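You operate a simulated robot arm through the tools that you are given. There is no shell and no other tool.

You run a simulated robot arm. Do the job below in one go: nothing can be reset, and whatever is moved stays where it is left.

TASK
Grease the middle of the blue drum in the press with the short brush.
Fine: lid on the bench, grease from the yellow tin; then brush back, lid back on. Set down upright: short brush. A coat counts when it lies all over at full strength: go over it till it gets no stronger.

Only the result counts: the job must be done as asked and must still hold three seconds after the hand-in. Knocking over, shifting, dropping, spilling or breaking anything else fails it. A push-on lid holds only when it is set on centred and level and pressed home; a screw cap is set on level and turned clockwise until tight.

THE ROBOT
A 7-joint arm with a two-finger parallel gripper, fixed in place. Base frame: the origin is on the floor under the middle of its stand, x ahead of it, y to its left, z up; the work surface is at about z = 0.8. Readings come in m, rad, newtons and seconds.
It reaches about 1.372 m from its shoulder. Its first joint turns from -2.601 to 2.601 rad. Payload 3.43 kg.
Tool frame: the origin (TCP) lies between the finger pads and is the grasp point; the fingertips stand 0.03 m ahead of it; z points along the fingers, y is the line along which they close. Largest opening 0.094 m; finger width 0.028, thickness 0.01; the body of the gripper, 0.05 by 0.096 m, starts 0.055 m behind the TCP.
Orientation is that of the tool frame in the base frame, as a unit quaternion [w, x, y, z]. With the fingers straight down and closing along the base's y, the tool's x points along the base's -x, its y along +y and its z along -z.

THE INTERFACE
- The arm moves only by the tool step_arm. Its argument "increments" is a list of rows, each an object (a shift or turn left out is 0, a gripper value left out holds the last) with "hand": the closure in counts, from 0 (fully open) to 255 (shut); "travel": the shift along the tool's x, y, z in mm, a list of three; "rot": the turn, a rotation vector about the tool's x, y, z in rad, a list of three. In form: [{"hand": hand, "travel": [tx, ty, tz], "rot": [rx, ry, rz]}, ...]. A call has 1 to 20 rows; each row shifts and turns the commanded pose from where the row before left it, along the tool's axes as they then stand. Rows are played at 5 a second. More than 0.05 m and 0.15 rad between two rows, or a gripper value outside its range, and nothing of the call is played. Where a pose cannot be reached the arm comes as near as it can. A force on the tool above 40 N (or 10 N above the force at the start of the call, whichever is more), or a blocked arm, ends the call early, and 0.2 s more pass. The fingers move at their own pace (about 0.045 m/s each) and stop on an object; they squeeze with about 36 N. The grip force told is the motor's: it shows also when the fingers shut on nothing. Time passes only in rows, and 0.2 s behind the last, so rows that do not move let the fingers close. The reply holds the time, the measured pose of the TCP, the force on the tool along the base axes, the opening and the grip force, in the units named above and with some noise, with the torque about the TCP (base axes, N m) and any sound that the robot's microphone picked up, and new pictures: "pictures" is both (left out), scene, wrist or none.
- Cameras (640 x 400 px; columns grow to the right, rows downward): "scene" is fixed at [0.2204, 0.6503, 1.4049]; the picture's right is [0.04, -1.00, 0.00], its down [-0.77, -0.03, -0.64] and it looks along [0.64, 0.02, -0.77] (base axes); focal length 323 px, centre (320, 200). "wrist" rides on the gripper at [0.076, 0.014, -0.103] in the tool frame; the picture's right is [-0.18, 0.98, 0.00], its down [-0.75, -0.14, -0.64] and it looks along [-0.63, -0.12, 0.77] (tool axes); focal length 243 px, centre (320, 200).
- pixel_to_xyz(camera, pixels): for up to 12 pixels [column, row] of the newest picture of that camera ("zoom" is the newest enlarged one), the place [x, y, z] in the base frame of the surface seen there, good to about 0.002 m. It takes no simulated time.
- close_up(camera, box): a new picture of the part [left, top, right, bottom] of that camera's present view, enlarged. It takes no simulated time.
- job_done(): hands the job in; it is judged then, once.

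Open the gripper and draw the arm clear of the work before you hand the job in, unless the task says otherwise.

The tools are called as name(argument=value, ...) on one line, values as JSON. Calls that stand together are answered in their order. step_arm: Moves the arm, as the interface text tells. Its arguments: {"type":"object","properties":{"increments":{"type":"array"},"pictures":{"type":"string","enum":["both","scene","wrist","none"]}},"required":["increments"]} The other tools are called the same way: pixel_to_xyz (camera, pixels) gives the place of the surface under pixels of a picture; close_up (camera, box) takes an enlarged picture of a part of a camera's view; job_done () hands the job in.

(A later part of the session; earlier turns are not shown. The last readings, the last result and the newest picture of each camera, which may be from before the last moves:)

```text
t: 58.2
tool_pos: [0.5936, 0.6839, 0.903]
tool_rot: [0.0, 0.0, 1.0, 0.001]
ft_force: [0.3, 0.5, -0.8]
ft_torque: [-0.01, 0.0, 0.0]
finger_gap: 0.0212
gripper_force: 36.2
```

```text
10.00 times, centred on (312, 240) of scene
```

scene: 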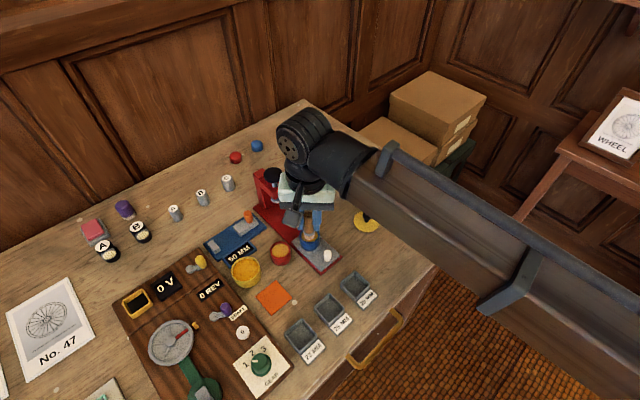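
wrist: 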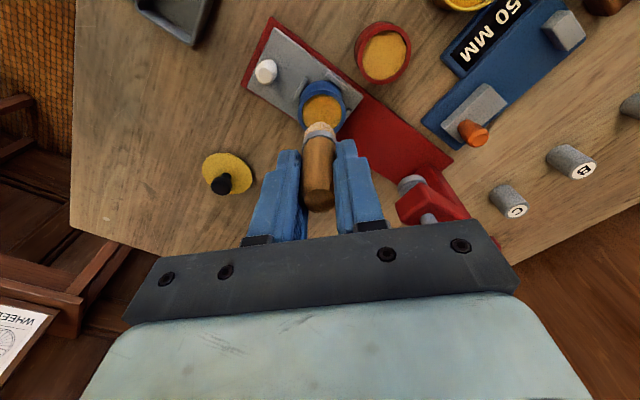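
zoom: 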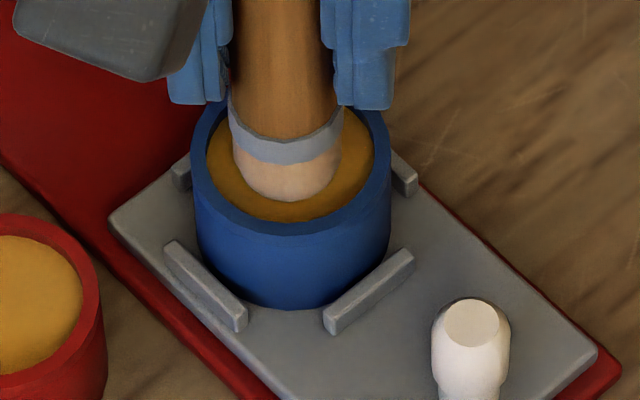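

The slide stayed put; the press was only ~1 N. I press 0.4 mm deeper (about 5 N) and repeat the across-track strokes, stepping along the track only while lifted.

step_arm(increments=[{"travel": [0, 0, 0.4]}, {"travel": [2.47, 2.47, 0]}, {"travel": [2.47, 2.47, 0]}, {"travel": [-2.47, -2.47, 0]}, {"travel": [-2.47, -2.47, 0]}, {"travel": [-2.47, -2.47, 0]}, {"travel": [-2.47, -2.47, 0]}, {"travel": [2.47, 2.47, 0]}, {"travel": [2.47, 2.47, 0]}, {}], pictures="none")

step_arm(increments=[{"travel": [0, 0, -3]}, {"travel": [-2.83, 2.83, 0]}, {"travel": [0, 0, 3]}, {"travel": [2, 2, 0]}, {"travel": [2, 2, 0]}, {"travel": [-2, -2, 0]}, {"travel": [-2, -2, 0]}, {"travel": [-2, -2, 0]}, {"travel": [-2, -2, 0]}, {"travel": [2, 2, 0]}, {"travel": [2, 2, 0]}, {"travel": [0, 0, -3]}, {"travel": [-1.77, 1.77, 0]}, {"travel": [0, 0, 3]}, {"travel": [1.8, 1.8, 0]}, {"travel": [-1.8, -1.8, 0]}, {"travel": [-1.8, -1.8, 0]}, {"travel": [1.8, 1.8, 0]}, {}], pictures="scene")

close_up(camera="scene", box=[290, 220, 335, 260])

```text
t: 60.4
tool_pos: [0.5944, 0.6867, 0.9017]
tool_rot: [-0.001, 0.0, 1.0, 0.0]
ft_force: [-0.6, 0.0, -0.7]
ft_torque: [-0.04, -0.01, 0.01]
finger_gap: 0.0213
gripper_force: 36.2
```

```text
t: 64.4
tool_pos: [0.5985, 0.6908, 0.9011]
tool_rot: [0.0, 0.0, 1.0, -0.001]
ft_force: [0.4, 0.5, 0.0]
ft_torque: [0.0, 0.03, -0.01]
finger_gap: 0.0211
gripper_force: 36.1
```

scene: 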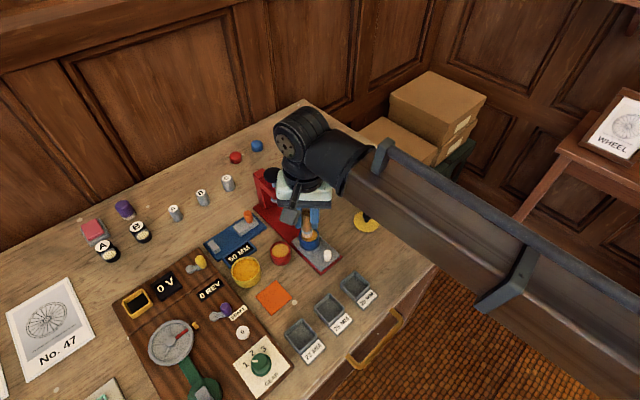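

```text
10.00 times, centred on (312, 240) of scene
```

zoom: 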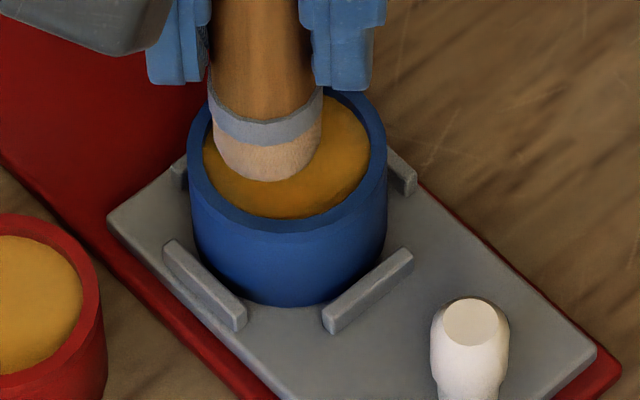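

The slide is in place, though at the far edge the brush seems to just touch the ring. The press is light (≈0 N), so I lower 0.5 mm and read the force.

step_arm(increments=[{"travel": [0.5, -0.5, 0]}, {"travel": [0, 0, 0.5]}, {}], pictures="none")

```text
t: 65.2
tool_pos: [0.5992, 0.69, 0.9004]
tool_rot: [0.0, 0.0, 1.0, 0.001]
ft_force: [-1.5, 2.1, 7.6]
ft_torque: [0.1, 0.12, 0.0]
finger_gap: 0.0209
gripper_force: 35.9
```

Fz≈7.6 N here, a good working press. I go across at this depth in rows along the track: first the far edge, then 3 mm from the middle.

step_arm(increments=[{"travel": [1.77, 1.77, 0]}, {"travel": [-1.77, -1.77, 0]}, {"travel": [-1.77, -1.77, 0]}, {"travel": [1.77, 1.77, 0]}, {"travel": [0, 0, -2.5]}, {"travel": [1.98, -1.98, 0]}, {"travel": [0, 0, 2.5]}, {"travel": [2.12, 2.12, 0]}, {"travel": [2.12, 2.12, 0]}, {"travel": [-2.12, -2.12, 0]}, {"travel": [-2.12, -2.12, 0]}, {"travel": [-2.12, -2.12, 0]}, {"travel": [-2.12, -2.12, 0]}, {"travel": [2.12, 2.12, 0]}, {"travel": [2.12, 2.12, 0]}, {}], pictures="none")

step_arm(increments=[{"travel": [0, 0, -2.5]}, {"travel": [2.12, -2.12, 0]}, {"travel": [0, 0, 2.5]}, {"travel": [2.3, 2.3, 0]}, {"travel": [2.3, 2.3, 0]}, {"travel": [-2.3, -2.3, 0]}, {"travel": [-2.3, -2.3, 0]}, {"travel": [-2.3, -2.3, 0]}, {"travel": [-2.3, -2.3, 0]}, {"travel": [2.3, 2.3, 0]}, {"travel": [2.3, 2.3, 0]}, {}], pictures="none")

step_arm(increments=[{"travel": [0, 0, -2.5]}, {"travel": [2.12, -2.12, 0]}, {"travel": [0, 0, 2.5]}, {"travel": [2.12, 2.12, 0]}, {"travel": [2.12, 2.12, 0]}, {"travel": [-2.12, -2.12, 0]}, {"travel": [-2.12, -2.12, 0]}, {"travel": [-2.12, -2.12, 0]}, {"travel": [-2.12, -2.12, 0]}, {"travel": [2.12, 2.12, 0]}, {"travel": [2.12, 2.12, 0]}, {"travel": [0, 0, -2.5]}, {"travel": [1.98, -1.98, 0]}, {"travel": [0, 0, 2.5]}, {"travel": [1.77, 1.77, 0]}, {"travel": [-1.77, -1.77, 0]}, {"travel": [-1.77, -1.77, 0]}, {"travel": [1.77, 1.77, 0]}, {}], pictures="scene")

close_up(camera="scene", box=[290, 220, 335, 260])

```text
t: 68.6
tool_pos: [0.5956, 0.6889, 0.9016]
tool_rot: [0.0, 0.0, 1.0, 0.0]
ft_force: [0.3, 0.7, -1.1]
ft_torque: [-0.02, 0.01, 0.0]
finger_gap: 0.0212
gripper_force: 36.2
```

```text
t: 71.2
tool_pos: [0.5941, 0.6863, 0.9013]
tool_rot: [0.0, 0.0, 1.0, 0.0]
ft_force: [-0.7, 0.1, -0.3]
ft_torque: [0.01, -0.01, 0.03]
finger_gap: 0.0211
gripper_force: 36.3
```

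```text
t: 75.2
tool_pos: [0.5891, 0.6825, 0.9027]
tool_rot: [0.001, 0.0, 1.0, 0.001]
ft_force: [0.4, -0.6, -1.2]
ft_torque: [-0.02, 0.01, 0.01]
finger_gap: 0.0213
gripper_force: 35.7
```

scene: 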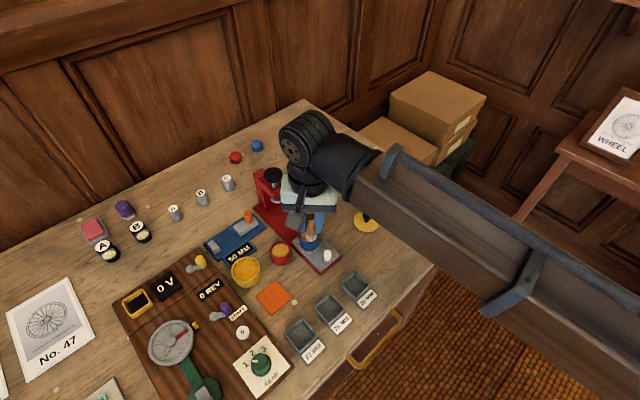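

```text
10.00 times, centred on (312, 240) of scene
```

zoom: 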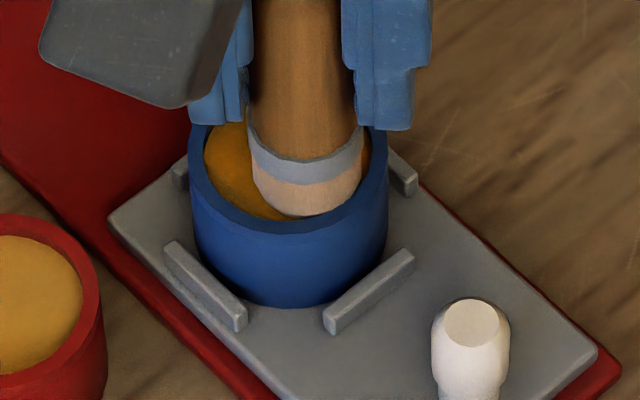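

The force fades after each stroke, so I suspect the brush creeps in the grip. I lift to look at the coat.

step_arm(increments=[{"travel": [0, 0, -5]}, {"travel": [0, 0, -15]}, {"travel": [0, 0, -30]}, {"travel": [0, 30, -10]}, {"travel": [0, 40, 0]}, {}], pictures="both")

close_up(camera="wrist", box=[180, 30, 330, 130])

close_up(camera="scene", box=[265, 220, 335, 265])

```text
t: 76.6
tool_pos: [0.5897, 0.7536, 0.9618]
tool_rot: [-0.001, 0.001, 1.0, 0.0]
ft_force: [-0.3, -0.1, -0.2]
ft_torque: [0.02, -0.05, -0.01]
finger_gap: 0.0209
gripper_force: 36.2
```

scene: 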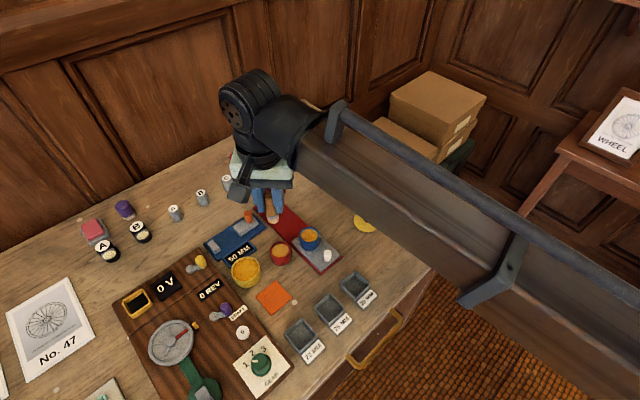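
wrist: 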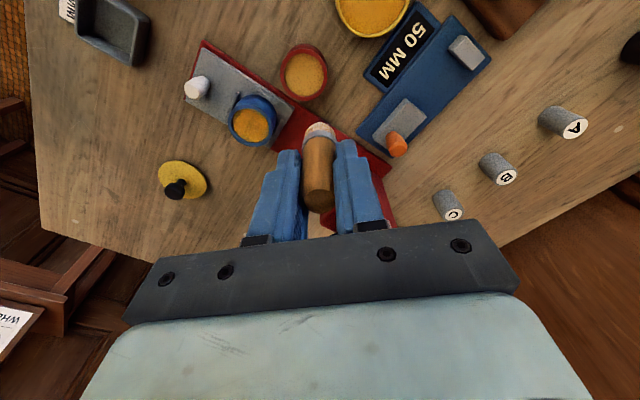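

```text
4.00 times, centred on (255, 80) of wrist
```

zoom: 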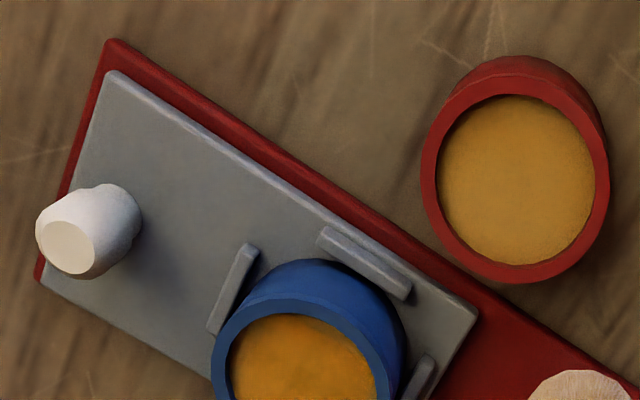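

```text
8.89 times, centred on (300, 242) of scene
```

zoom: 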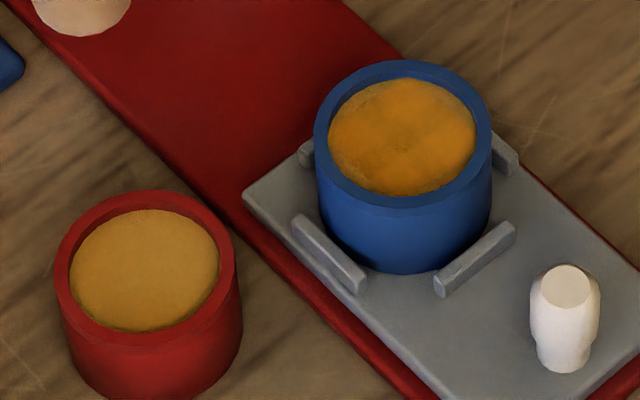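

The coat shows as deeper orange in the middle and left of the blue core, weaker at the far and right edges, compared with the bare red drum. I compare the brush's seat in the fingers with the earlier view.

close_up(camera="wrist", box=[260, 70, 380, 150])

close_up(camera="scene", box=[225, 160, 305, 220])

```text
5.00 times, centred on (320, 110) of wrist
```

zoom: 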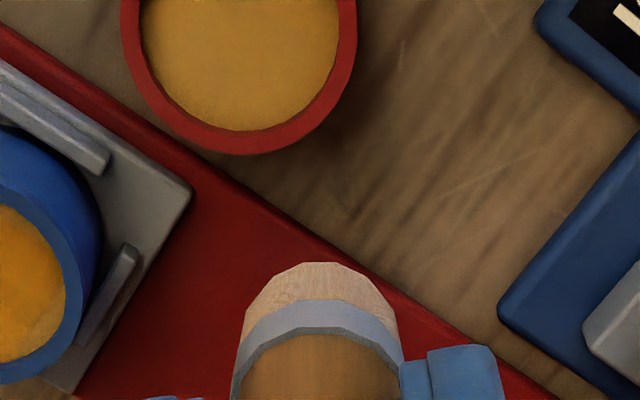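

```text
6.67 times, centred on (265, 190) of scene
```

zoom: 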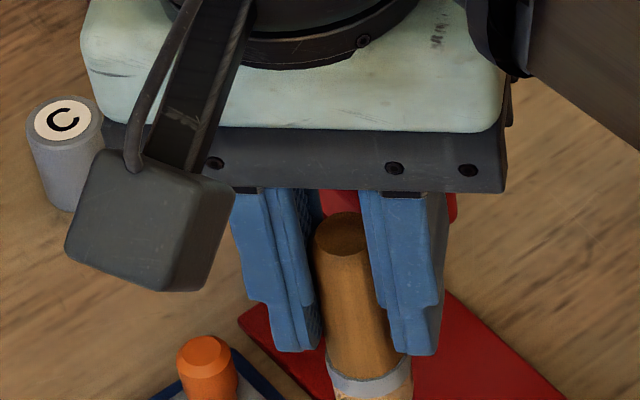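

The brush sits in the fingers exactly as before (bristle edge at zoom y=262), so it has not slipped. I go back to the tin for a fresh load.

step_arm(increments=[{"travel": [14.3, 11.2, 0]}, {"travel": [14.3, 11.2, 0]}, {"travel": [14.3, 11.2, 0]}, {"travel": [14.3, 11.2, 0]}, {"travel": [14.3, 11.2, 0]}, {"travel": [0, 0, 25]}, {"travel": [0, 0, 25]}, {"travel": [0, 0, 15]}, {"travel": [0, 0, 7]}, {"travel": [0, 0, 2.2]}, {}, {}, {}, {}], pictures="wrist")

close_up(camera="wrist", box=[260, 70, 380, 150])

```text
t: 79.6
tool_pos: [0.5175, 0.8083, 0.8866]
tool_rot: [0.0, 0.0, 1.0, 0.0]
ft_force: [0.3, 0.2, 0.3]
ft_torque: [0.02, -0.03, -0.05]
finger_gap: 0.021
gripper_force: 36.4
```

wrist: 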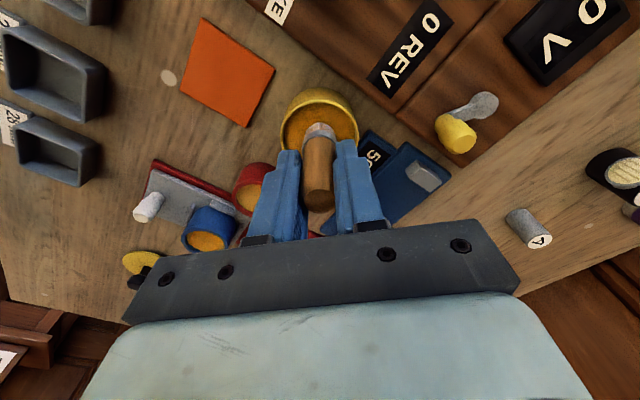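

```text
5.00 times, centred on (320, 110) of wrist
```

zoom: 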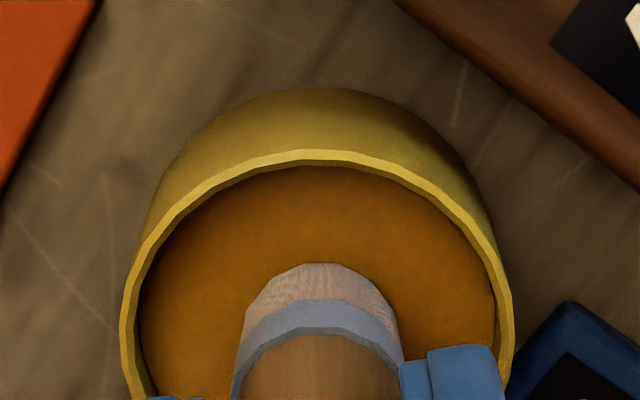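

No contact force yet and the bristles look greyer; I lower another 1 mm to touch the grease.

step_arm(increments=[{"travel": [0, 0, 0.8]}, {}], pictures="none")

step_arm(increments=[{"travel": [0, 0, 0.6]}, {}, {}], pictures="none")

```text
t: 80.2
tool_pos: [0.5175, 0.8077, 0.8856]
tool_rot: [0.001, 0.0, 1.0, 0.001]
ft_force: [-0.2, 3.7, 6.7]
ft_torque: [0.2, 0.05, -0.07]
finger_gap: 0.0212
gripper_force: 35.8
```

```text
t: 81.0
tool_pos: [0.5185, 0.808, 0.886]
tool_rot: [0.0, 0.0, 1.0, 0.001]
ft_force: [-2.6, 5.7, 15.4]
ft_torque: [0.22, 0.23, -0.03]
finger_gap: 0.0212
gripper_force: 36.6
```

Contact at 15 N. I lift straight up and check the bristle colour.

step_arm(increments=[{}, {"travel": [0, 0, -2]}, {"travel": [0, 0, -10]}, {"travel": [0, 0, -15]}, {"travel": [0, 0, -20]}, {}], pictures="wrist")

close_up(camera="wrist", box=[260, 70, 380, 150])

close_up(camera="scene", box=[205, 220, 305, 300])

```text
t: 82.4
tool_pos: [0.519, 0.808, 0.9333]
tool_rot: [0.0, 0.001, 1.0, 0.0]
ft_force: [0.9, -0.2, -1.1]
ft_torque: [0.01, 0.02, -0.02]
finger_gap: 0.0211
gripper_force: 35.8
```

wrist: 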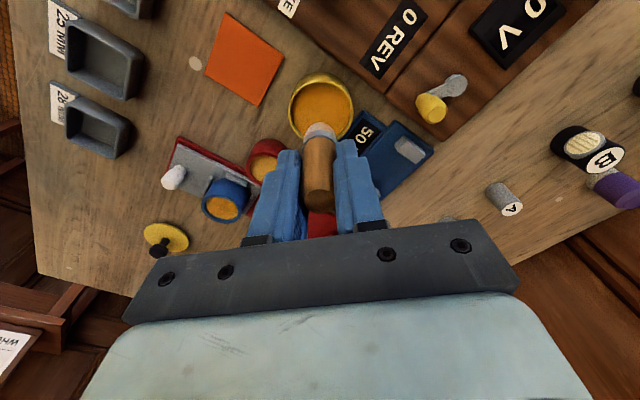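

```text
5.00 times, centred on (320, 110) of wrist
```

zoom: 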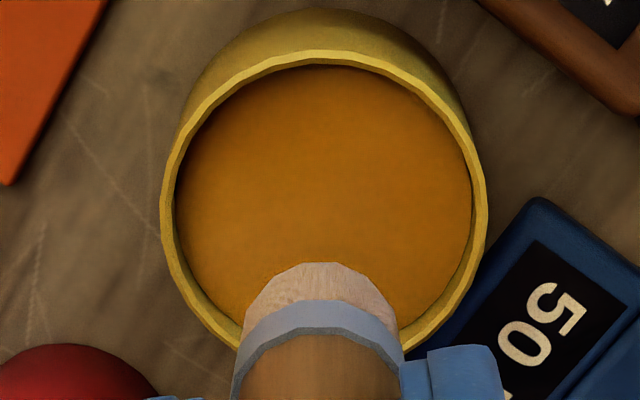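

```text
5.00 times, centred on (255, 260) of scene
```

zoom: 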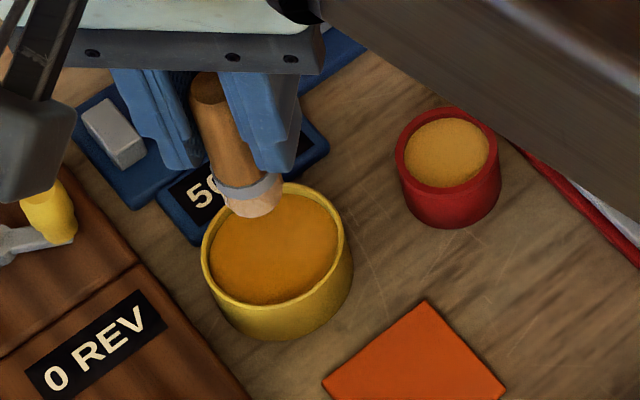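

Bristles are loaded again and the tin has not moved. I carry the brush back over the drum's centre.

step_arm(increments=[{"travel": [-4.7, -7.6, 0]}, {"travel": [-9.48, -15.25, 0]}, {"travel": [-9.48, -15.25, 0]}, {"travel": [-9.48, -15.25, 0]}, {"travel": [-9.48, -15.25, 0]}, {"travel": [-9.48, -15.25, 0]}, {"travel": [-9.48, -15.25, 0]}, {"travel": [-9.48, -15.25, 0]}, {"travel": [-4.74, -7.65, 0]}, {}, {"travel": [0, 0, 15]}, {"travel": [0, 0, 10]}, {}], pictures="both")

close_up(camera="scene", box=[290, 220, 335, 260])

close_up(camera="wrist", box=[260, 70, 380, 150])

pixel_to_xyz(camera="zoom", pixels=[[182, 320], [453, 310], [318, 185], [200, 300], [435, 300], [318, 205], [220, 220], [420, 220], [190, 350], [447, 345]])

```text
t: 85.2
tool_pos: [0.5937, 0.6875, 0.9075]
tool_rot: [0.0, 0.0, 1.0, 0.0]
ft_force: [-0.2, 0.3, -0.7]
ft_torque: [0.01, -0.03, 0.03]
finger_gap: 0.0212
gripper_force: 36.1
```

scene: 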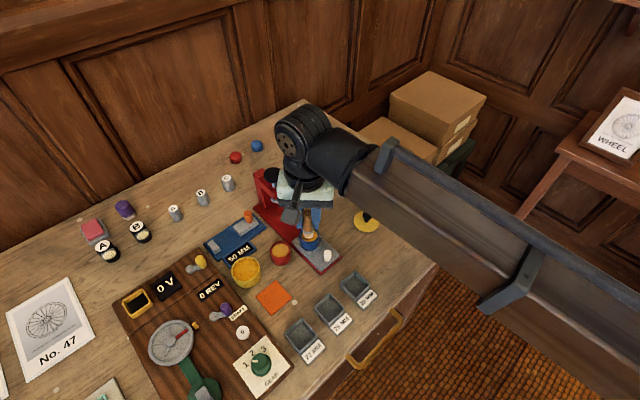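
wrist: 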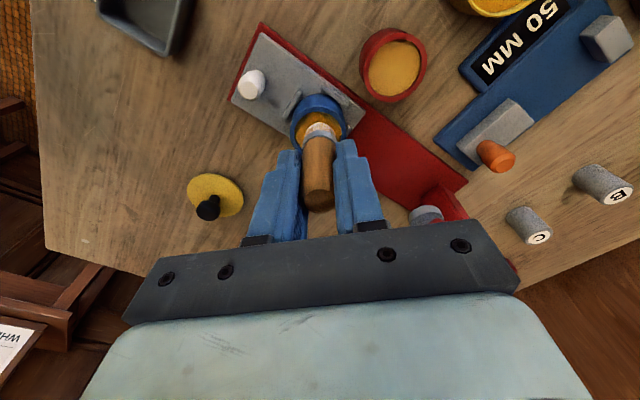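

```text
10.00 times, centred on (312, 240) of scene
```

zoom: 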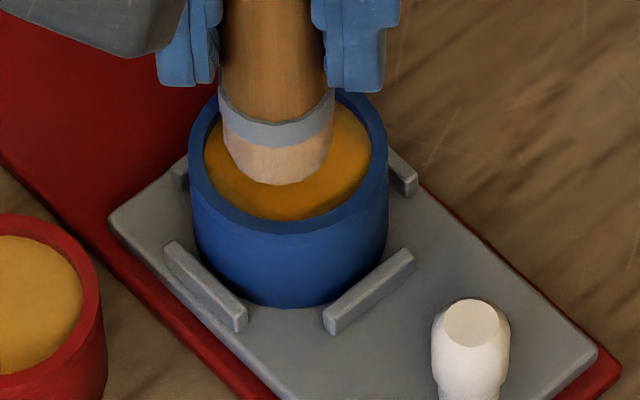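

```text
5.00 times, centred on (320, 110) of wrist
```

zoom: 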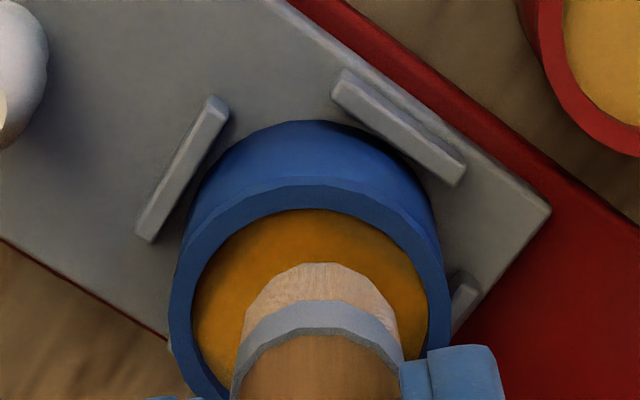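

```text
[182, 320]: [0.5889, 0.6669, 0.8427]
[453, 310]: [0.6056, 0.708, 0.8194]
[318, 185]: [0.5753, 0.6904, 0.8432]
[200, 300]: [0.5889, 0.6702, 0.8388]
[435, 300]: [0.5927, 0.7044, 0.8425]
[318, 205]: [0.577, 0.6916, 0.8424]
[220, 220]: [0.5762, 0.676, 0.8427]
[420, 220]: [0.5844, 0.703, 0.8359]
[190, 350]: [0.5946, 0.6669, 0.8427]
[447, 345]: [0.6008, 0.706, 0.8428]
```

The drum now sits about 1 mm toward -y in its nest; I shift the brush accordingly, lower and repeat the across-track strokes.

step_arm(increments=[{"travel": [-0.7, -0.5, 4]}, {"travel": [0, 0, 2.2]}, {"travel": [0, 0, 0.6]}, {}], pictures="none")

step_arm(increments=[{"travel": [2.2, 2.2, 0]}, {"travel": [2.2, 2.2, 0]}, {"travel": [-2.2, -2.2, 0]}, {"travel": [-2.2, -2.2, 0]}, {"travel": [-2.2, -2.2, 0]}, {"travel": [-2.2, -2.2, 0]}, {"travel": [2.2, 2.2, 0]}, {"travel": [2.2, 2.2, 0]}, {}], pictures="none")

```text
t: 86.2
tool_pos: [0.5941, 0.6859, 0.9011]
tool_rot: [0.0, 0.0, 1.0, 0.0]
ft_force: [0.0, -0.3, 5.1]
ft_torque: [0.0, 0.02, -0.05]
finger_gap: 0.0213
gripper_force: 36.2
```

```text
t: 88.2
tool_pos: [0.5955, 0.6857, 0.9013]
tool_rot: [0.0, 0.001, 1.0, -0.001]
ft_force: [4.2, -5.1, 11.0]
ft_torque: [-0.26, -0.23, 0.03]
finger_gap: 0.0213
gripper_force: 35.7
```

Good contact (≈11 N, drag only across the track). I ease 0.2 mm and stroke the far half.

step_arm(increments=[{"travel": [0, 0, -2.7]}, {"travel": [-2.12, 2.12, 0]}, {"travel": [0, 0, 2.5]}, {"travel": [1.95, 1.95, 0]}, {"travel": [1.95, 1.95, 0]}, {"travel": [-1.95, -1.95, 0]}, {"travel": [-1.95, -1.95, 0]}, {"travel": [-1.95, -1.95, 0]}, {"travel": [-1.95, -1.95, 0]}, {"travel": [1.95, 1.95, 0]}, {"travel": [1.95, 1.95, 0]}, {"travel": [0, 0, -2.5]}, {"travel": [-2.12, 2.12, 0]}, {"travel": [0, 0, 2.5]}, {"travel": [1.6, 1.6, 0]}, {"travel": [-1.6, -1.6, 0]}, {"travel": [-1.6, -1.6, 0]}, {"travel": [1.6, 1.6, 0]}, {}], pictures="none")

step_arm(increments=[{"travel": [0, 0, -2.5]}, {"travel": [4.24, -4.24, 0]}, {"travel": [2.12, -2.12, 0]}, {"travel": [0, 0, 2.5]}, {"travel": [1.95, 1.95, 0]}, {"travel": [1.95, 1.95, 0]}, {"travel": [-1.95, -1.95, 0]}, {"travel": [-1.95, -1.95, 0]}, {"travel": [-1.95, -1.95, 0]}, {"travel": [-1.95, -1.95, 0]}, {"travel": [1.95, 1.95, 0]}, {"travel": [1.95, 1.95, 0]}, {}], pictures="none")

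step_arm(increments=[{"travel": [0, 0, -2.5]}, {"travel": [2.12, -2.12, 0]}, {"travel": [0, 0, 2.5]}, {"travel": [1.6, 1.6, 0]}, {"travel": [-1.6, -1.6, 0]}, {"travel": [-1.6, -1.6, 0]}, {"travel": [1.6, 1.6, 0]}, {}], pictures="scene")

close_up(camera="scene", box=[290, 220, 335, 260])

```text
t: 92.2
tool_pos: [0.6001, 0.6919, 0.9016]
tool_rot: [-0.001, 0.001, 1.0, -0.001]
ft_force: [0.5, -0.5, -0.9]
ft_torque: [-0.01, 0.01, 0.02]
finger_gap: 0.0214
gripper_force: 36.7
```

```text
t: 95.0
tool_pos: [0.5933, 0.6836, 0.9017]
tool_rot: [0.001, 0.001, 1.0, 0.0]
ft_force: [4.5, -3.4, 9.7]
ft_torque: [-0.23, -0.22, 0.01]
finger_gap: 0.0211
gripper_force: 35.8
```

```text
t: 96.8
tool_pos: [0.5914, 0.6808, 0.9011]
tool_rot: [0.0, 0.0, 1.0, 0.0]
ft_force: [4.1, -2.9, 9.5]
ft_torque: [-0.19, -0.16, 0.01]
finger_gap: 0.0212
gripper_force: 35.5
```

scene: 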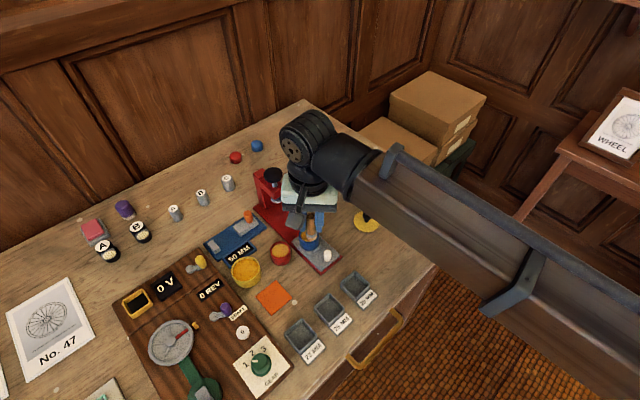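

```text
10.00 times, centred on (312, 240) of scene
```

zoom: 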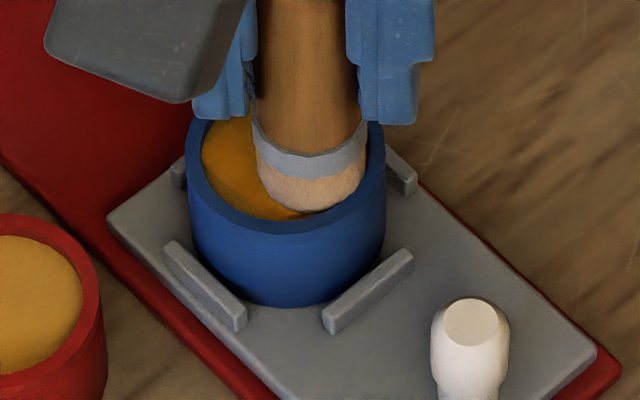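

At the far edge the brush barely touched (Fz≈0), at the near edge it pressed well. I lift aside to view the coat.

step_arm(increments=[{"travel": [0, 0, -5]}, {"travel": [0, 0, -20]}, {"travel": [0, 0, -30]}, {"travel": [0, 35, -5]}, {"travel": [0, 45, 0]}, {}], pictures="both")

close_up(camera="scene", box=[265, 220, 335, 265])

close_up(camera="scene", box=[297, 222, 323, 248])

close_up(camera="wrist", box=[205, 80, 285, 150])

```text
t: 98.2
tool_pos: [0.5909, 0.7592, 0.9588]
tool_rot: [0.0, 0.0, 1.0, 0.0]
ft_force: [-0.2, -1.0, -1.0]
ft_torque: [-0.02, -0.02, 0.0]
finger_gap: 0.0212
gripper_force: 35.7
```

scene: 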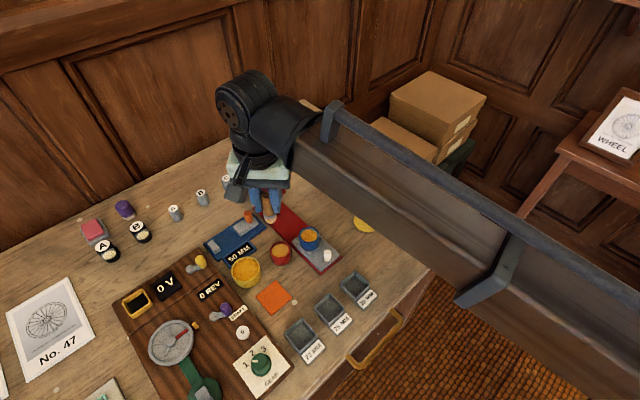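
wrist: 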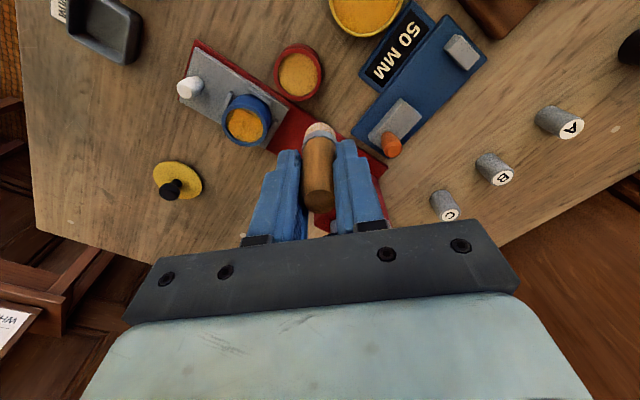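

```text
8.89 times, centred on (300, 242) of scene
```

zoom: 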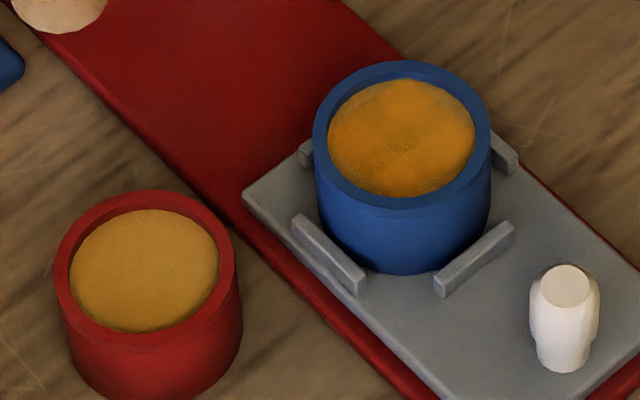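

```text
15.38 times, centred on (310, 235) of scene
```

zoom: 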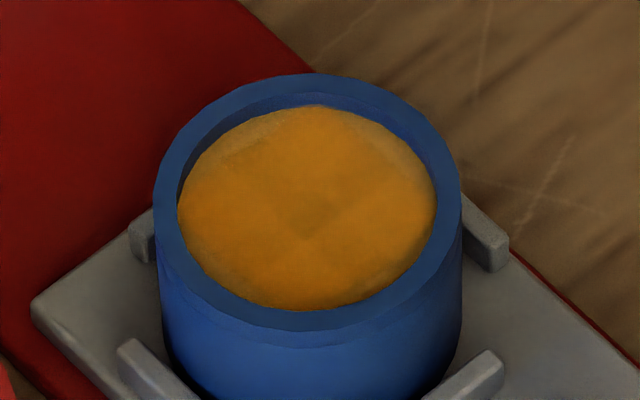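

```text
5.71 times, centred on (245, 115) of wrist
```

zoom: 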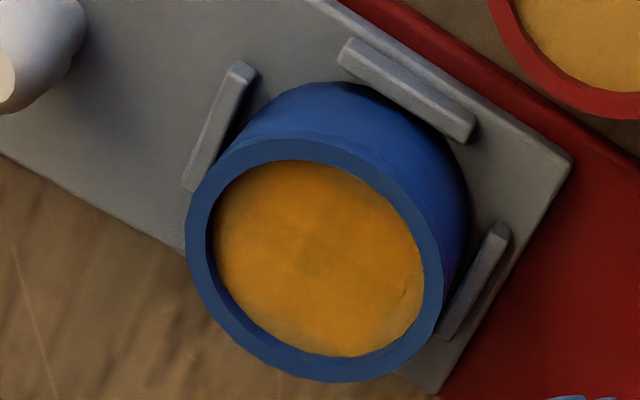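

The coat is clearly visible now but uneven. I zoom in tighter on the core from both cameras.

close_up(camera="wrist", box=[228, 105, 264, 145])

close_up(camera="scene", box=[300, 226, 320, 246])

```text
10.00 times, centred on (246, 125) of wrist
```

zoom: 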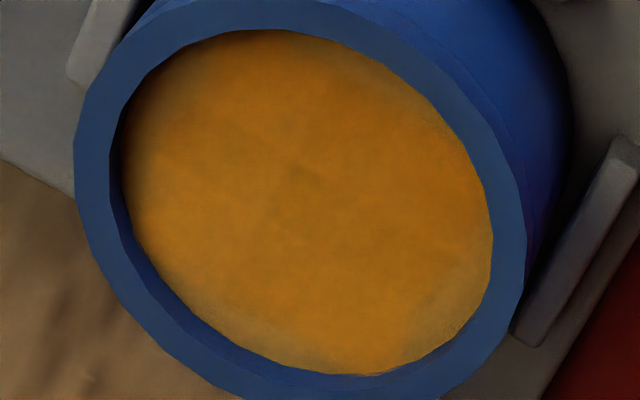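

```text
16.00 times, centred on (310, 236) of scene
```

zoom: 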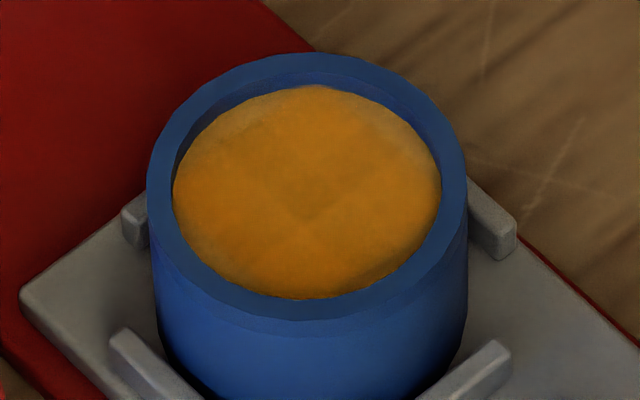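

Edges toward all four sides are weaker than the ring between, so more passes with fresh grease and firm contact are needed. I re-dip first.

step_arm(increments=[{"travel": [14.46, 9.34, 0]}, {"travel": [14.46, 9.34, 0]}, {"travel": [14.46, 9.34, 0]}, {"travel": [14.46, 9.34, 0]}, {"travel": [14.46, 9.34, 0]}, {}, {"travel": [0, 0, 25]}, {"travel": [0, 0, 25]}, {"travel": [0, 0, 15]}, {"travel": [0, 0, 7]}, {"travel": [0, 0, 2.8]}, {}, {}], pictures="none")

step_arm(increments=[{"travel": [0, 0, 0.5]}, {}, {}, {}], pictures="none")

```text
t: 101.0
tool_pos: [0.519, 0.8068, 0.8874]
tool_rot: [0.0, 0.0, 1.0, 0.0]
ft_force: [0.2, -1.0, -1.7]
ft_torque: [0.0, -0.03, -0.03]
finger_gap: 0.021
gripper_force: 36.0
```

```text
t: 102.0
tool_pos: [0.5188, 0.8072, 0.8855]
tool_rot: [0.0, 0.0, 1.0, 0.001]
ft_force: [0.4, -0.5, 2.8]
ft_torque: [0.03, -0.06, 0.01]
finger_gap: 0.0212
gripper_force: 35.9
```

Contact now at a slightly lower height (brush creeping up a little in the grip). I press 0.3 mm more, hold, then lift and return to the drum.

step_arm(increments=[{"travel": [0, 0, 0.4]}, {}, {}, {"travel": [0, 0, -3]}, {"travel": [0, 0, -15]}, {"travel": [0, 0, -20]}, {"travel": [0, 0, -10]}, {"travel": [-4.8, -7.7, 0]}, {"travel": [-9.6, -15.35, 0]}, {"travel": [-9.6, -15.35, 0]}, {"travel": [-9.6, -15.35, 0]}, {"travel": [-9.6, -15.35, 0]}, {"travel": [-9.6, -15.35, 0]}, {"travel": [-9.6, -15.35, 0]}, {"travel": [-9.6, -15.35, 0]}, {"travel": [-4.9, -7.65, 0]}, {}, {"travel": [0, 0, 15]}, {"travel": [0, 0, 12]}, {}], pictures="both")

close_up(camera="scene", box=[290, 220, 335, 260])

close_up(camera="wrist", box=[260, 70, 380, 150])

```text
t: 106.2
tool_pos: [0.5977, 0.6846, 0.9052]
tool_rot: [0.0, -0.001, 1.0, 0.001]
ft_force: [0.2, 0.4, -1.1]
ft_torque: [0.02, 0.0, 0.01]
finger_gap: 0.0212
gripper_force: 35.8
```

scene: 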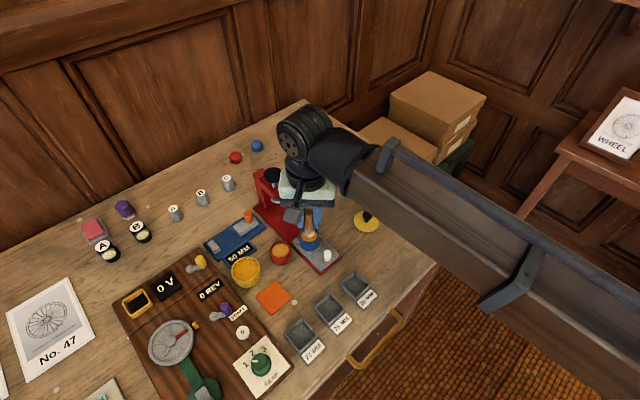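
wrist: 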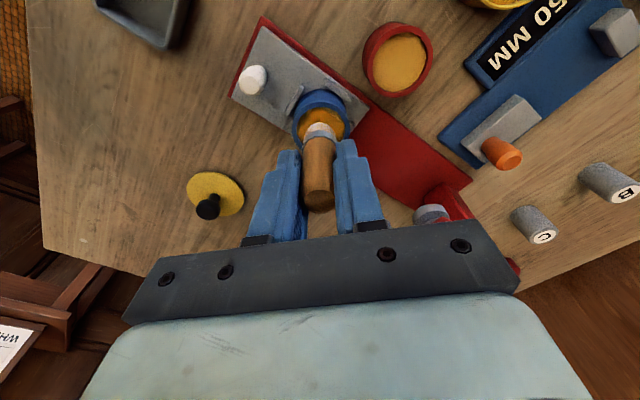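

```text
10.00 times, centred on (312, 240) of scene
```

zoom: 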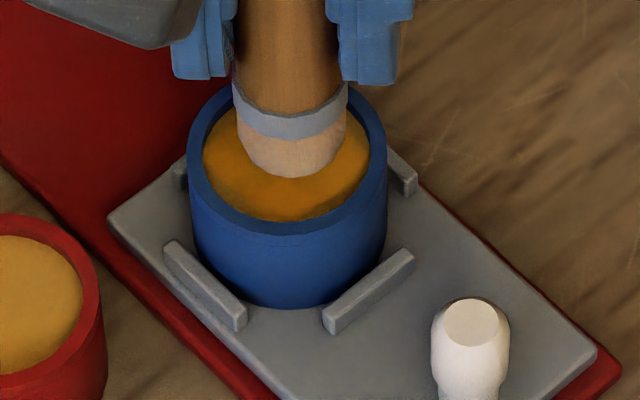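

```text
5.00 times, centred on (320, 110) of wrist
```

zoom: 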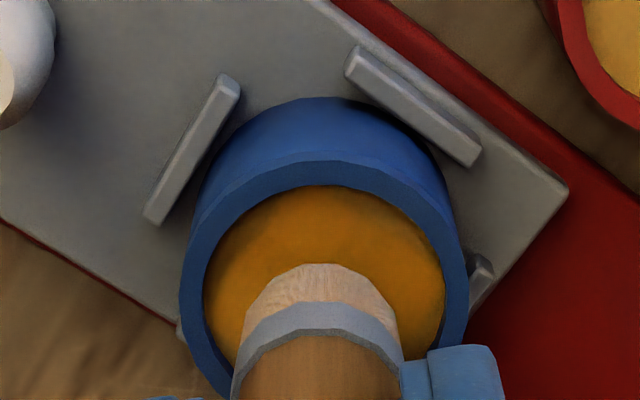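

The measured pose (0.5977,0.6846) and the picture both say the brush is ~2-3 mm off from where I reckoned. I take a still reading to see how steady the pose is.

step_arm(increments=[{}], pictures="none")

step_arm(increments=[{}], pictures="none")

step_arm(increments=[{}], pictures="scene")

close_up(camera="scene", box=[290, 220, 335, 260])

```text
t: 106.6
tool_pos: [0.5973, 0.6848, 0.9073]
tool_rot: [0.0, -0.001, 1.0, 0.0]
ft_force: [-0.2, -0.3, -1.2]
ft_torque: [-0.01, 0.01, 0.01]
finger_gap: 0.021
gripper_force: 36.0
```

```text
t: 107.0
tool_pos: [0.5964, 0.6851, 0.9066]
tool_rot: [-0.001, 0.0, 1.0, 0.0]
ft_force: [-0.2, -0.5, -0.4]
ft_torque: [-0.04, -0.02, 0.0]
finger_gap: 0.0212
gripper_force: 36.3
```

```text
t: 107.4
tool_pos: [0.5964, 0.6854, 0.907]
tool_rot: [0.001, 0.0, 1.0, -0.001]
ft_force: [-0.3, 0.0, -1.2]
ft_torque: [-0.04, -0.04, 0.0]
finger_gap: 0.021
gripper_force: 35.9
```

scene: 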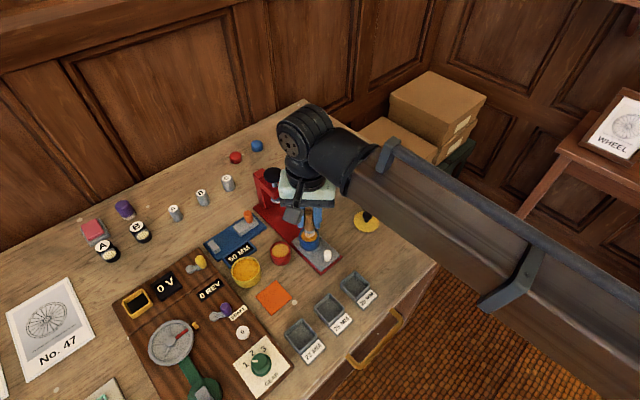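

```text
10.00 times, centred on (312, 240) of scene
```

zoom: 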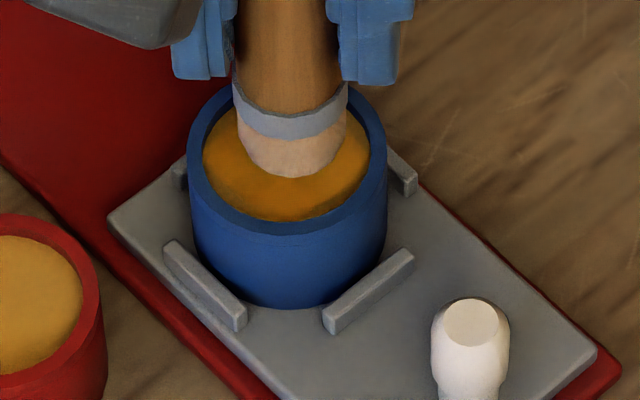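

The noise is about 0.7 mm; the true pose is ≈ (0.5967,0.6850,0.907), and by the picture the brush is now well centred over the core (within 1 mm). I lower to contact from here.

step_arm(increments=[{"travel": [0, 0.7, 3]}, {"travel": [0, 0, 2]}, {}], pictures="none")

step_arm(increments=[{"travel": [0, 0, 0.6]}, {}], pictures="none")

```text
t: 108.2
tool_pos: [0.596, 0.6847, 0.9017]
tool_rot: [0.0, -0.001, 1.0, 0.001]
ft_force: [0.8, -0.2, 2.1]
ft_torque: [0.02, 0.01, 0.01]
finger_gap: 0.0211
gripper_force: 36.1
```

```text
t: 108.8
tool_pos: [0.5966, 0.6856, 0.901]
tool_rot: [-0.001, 0.0, 1.0, 0.001]
ft_force: [0.7, -1.2, 2.8]
ft_torque: [-0.07, -0.13, 0.02]
finger_gap: 0.0212
gripper_force: 36.2
```

Light contact (≈2.8 N). I press 0.4 mm more and run one connected set of strokes: middle, +3 mm and +6 mm along the track.

step_arm(increments=[{"travel": [0, 0, 0.4]}, {"travel": [2.2, 2.2, 0]}, {"travel": [2.2, 2.2, 0]}, {"travel": [-2.2, -2.2, 0]}, {"travel": [-2.2, -2.2, 0]}, {"travel": [-2.2, -2.2, 0]}, {"travel": [-2.2, -2.2, 0]}, {"travel": [0, 0, -2.5]}, {"travel": [-1.62, 2.62, 0]}, {"travel": [0, 0, 2.5]}, {"travel": [1.945, 1.945, 0]}, {"travel": [1.945, 1.945, 0]}, {"travel": [1.945, 1.945, 0]}, {"travel": [1.945, 1.945, 0]}, {"travel": [0, 0, -2.5]}, {"travel": [-4.59, -0.35, 0]}, {"travel": [0, 0, 2.5]}, {"travel": [-2.83, -2.83, 0]}, {"travel": [1.41, 1.41, 0]}, {}], pictures="scene")

close_up(camera="scene", box=[290, 220, 335, 260])

```text
t: 113.0
tool_pos: [0.5997, 0.6898, 0.9004]
tool_rot: [0.001, 0.0, 1.0, 0.0]
ft_force: [-0.1, 0.6, 10.8]
ft_torque: [0.07, 0.1, 0.01]
finger_gap: 0.0213
gripper_force: 35.6
```

scene: 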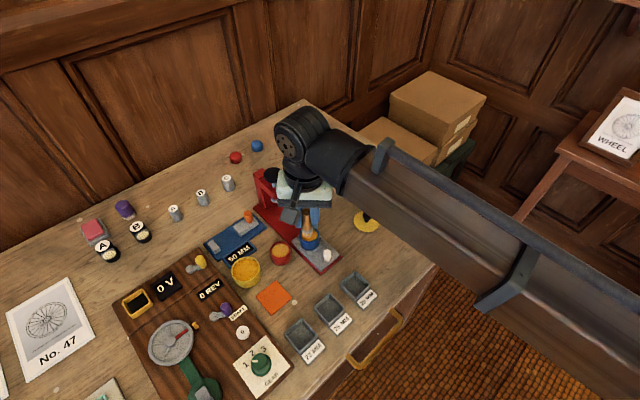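

```text
10.00 times, centred on (312, 240) of scene
```

zoom: 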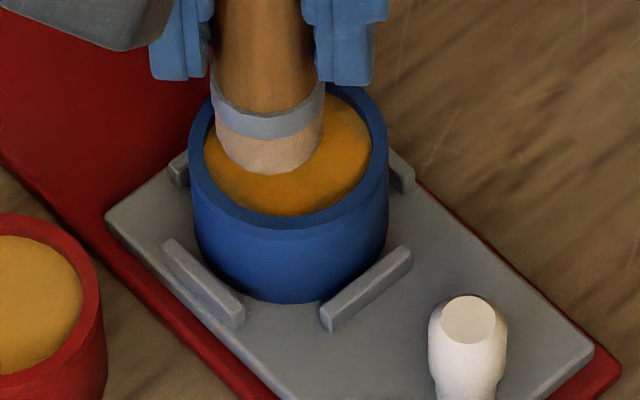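

Good contact at the far edge (10.8 N); the slide has crept only about 1 mm. I continue with the rows at +4.5, +1.5 and -1.5 mm.

step_arm(increments=[{"travel": [1.77, 1.77, 0]}, {"travel": [-3.54, -3.54, 0]}, {"travel": [0, 0, -2.5]}, {"travel": [-0.35, -2.47, 0]}, {"travel": [0, 0, 2.5]}, {"travel": [2.12, 2.12, 0]}, {"travel": [2.12, 2.12, 0]}, {"travel": [2.12, 2.12, 0]}, {"travel": [0, 0, -2.5]}, {"travel": [3.32, -0.92, 0]}, {"travel": [0, 0, 2.5]}, {"travel": [-2.19, -2.19, 0]}, {"travel": [-2.19, -2.19, 0]}, {"travel": [-2.19, -2.19, 0]}, {"travel": [-2.19, -2.19, 0]}, {"travel": [0, 0, -2.5]}, {"travel": [2.12, -2.12, 0]}, {"travel": [0, 0, 2.5]}, {"travel": [2.19, 2.19, 0]}, {"travel": [2.19, 2.19, 0]}], pictures="none")

step_arm(increments=[{"travel": [2.19, 2.19, 0]}, {"travel": [2.19, 2.19, 0]}, {"travel": [0, 0, -2.5]}, {"travel": [1.77, -2.47, 0]}, {"travel": [0, 0, 2.5]}, {"travel": [-2, -2, 0]}, {"travel": [-2, -2, 0]}, {"travel": [-2, -2, 0]}, {"travel": [-2, -2, 0]}, {"travel": [0, 0, -2.5]}, {"travel": [4.24, 0, 0]}, {"travel": [0, 0, 2.5]}, {"travel": [1.77, 1.77, 0]}, {"travel": [1.77, 1.77, 0]}, {"travel": [-1.77, -1.77, 0]}, {"travel": [-1.77, -1.77, 0]}, {"travel": [1.77, 1.77, 0]}, {}], pictures="scene")

close_up(camera="scene", box=[290, 220, 335, 260])

```text
t: 117.2
tool_pos: [0.5937, 0.6857, 0.9009]
tool_rot: [0.001, 0.002, 1.0, 0.0]
ft_force: [2.9, -3.3, 8.6]
ft_torque: [-0.18, -0.16, -0.01]
finger_gap: 0.0215
gripper_force: 36.0
```

```text
t: 121.0
tool_pos: [0.5913, 0.6795, 0.9017]
tool_rot: [0.002, 0.001, 1.0, 0.0]
ft_force: [2.4, -1.8, 11.6]
ft_torque: [-0.05, -0.17, 0.0]
finger_gap: 0.0212
gripper_force: 35.8
```

scene: 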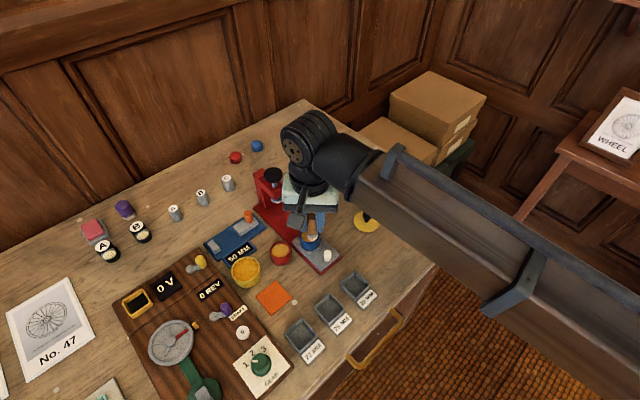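

```text
10.00 times, centred on (312, 240) of scene
```

zoom: 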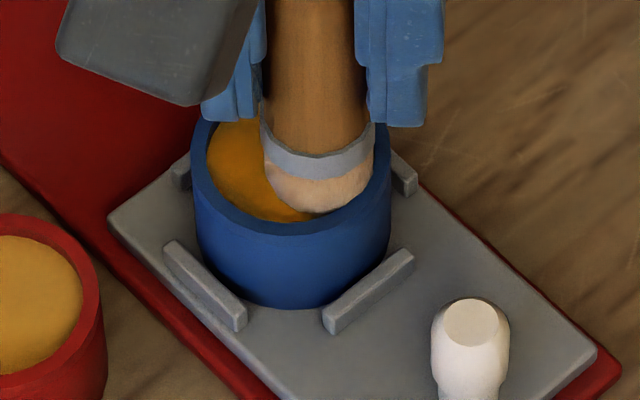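

Contact was firm throughout (8–12 N) and the slide is back at its original place. I lift aside to view the coat.

step_arm(increments=[{"travel": [0, 0, -5]}, {"travel": [0, 0, -20]}, {"travel": [0, 0, -30]}, {"travel": [0, 35, -5]}, {"travel": [0, 45, 0]}, {}], pictures="both")

close_up(camera="scene", box=[265, 220, 335, 265])

close_up(camera="scene", box=[300, 226, 320, 246])

close_up(camera="wrist", box=[205, 80, 285, 150])

```text
t: 122.4
tool_pos: [0.5892, 0.7616, 0.9598]
tool_rot: [0.0, 0.001, 1.0, 0.0]
ft_force: [-0.3, -0.5, -0.4]
ft_torque: [-0.02, 0.0, -0.01]
finger_gap: 0.0211
gripper_force: 36.0
```

scene: 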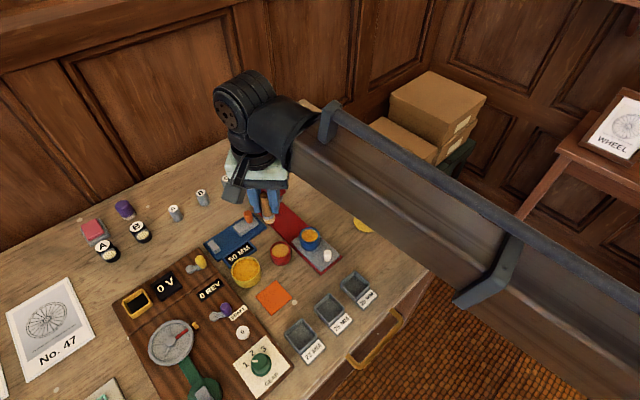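
wrist: 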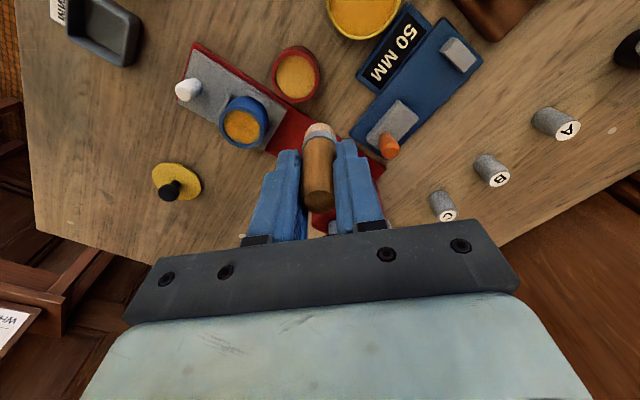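

```text
8.89 times, centred on (300, 242) of scene
```

zoom: 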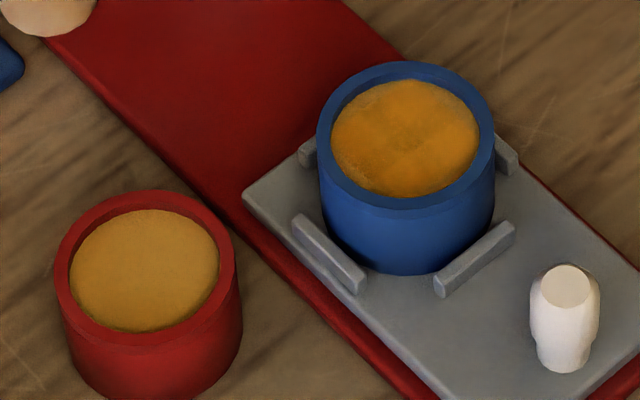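

```text
16.00 times, centred on (310, 236) of scene
```

zoom: 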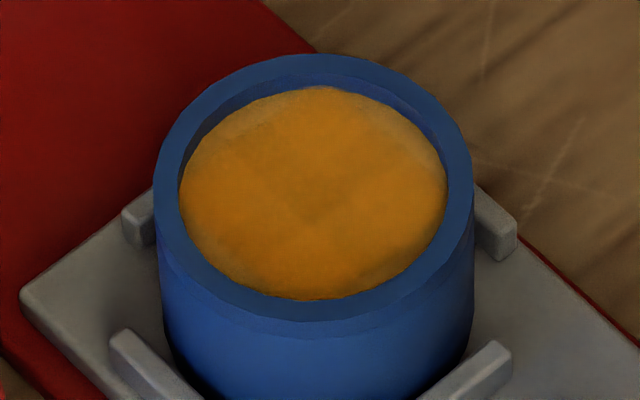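

```text
5.71 times, centred on (245, 115) of wrist
```

zoom: 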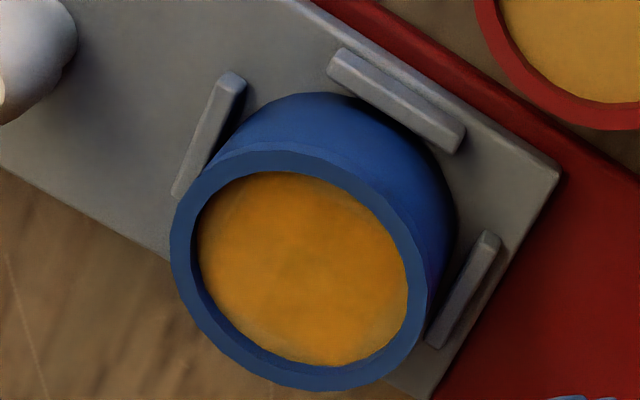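

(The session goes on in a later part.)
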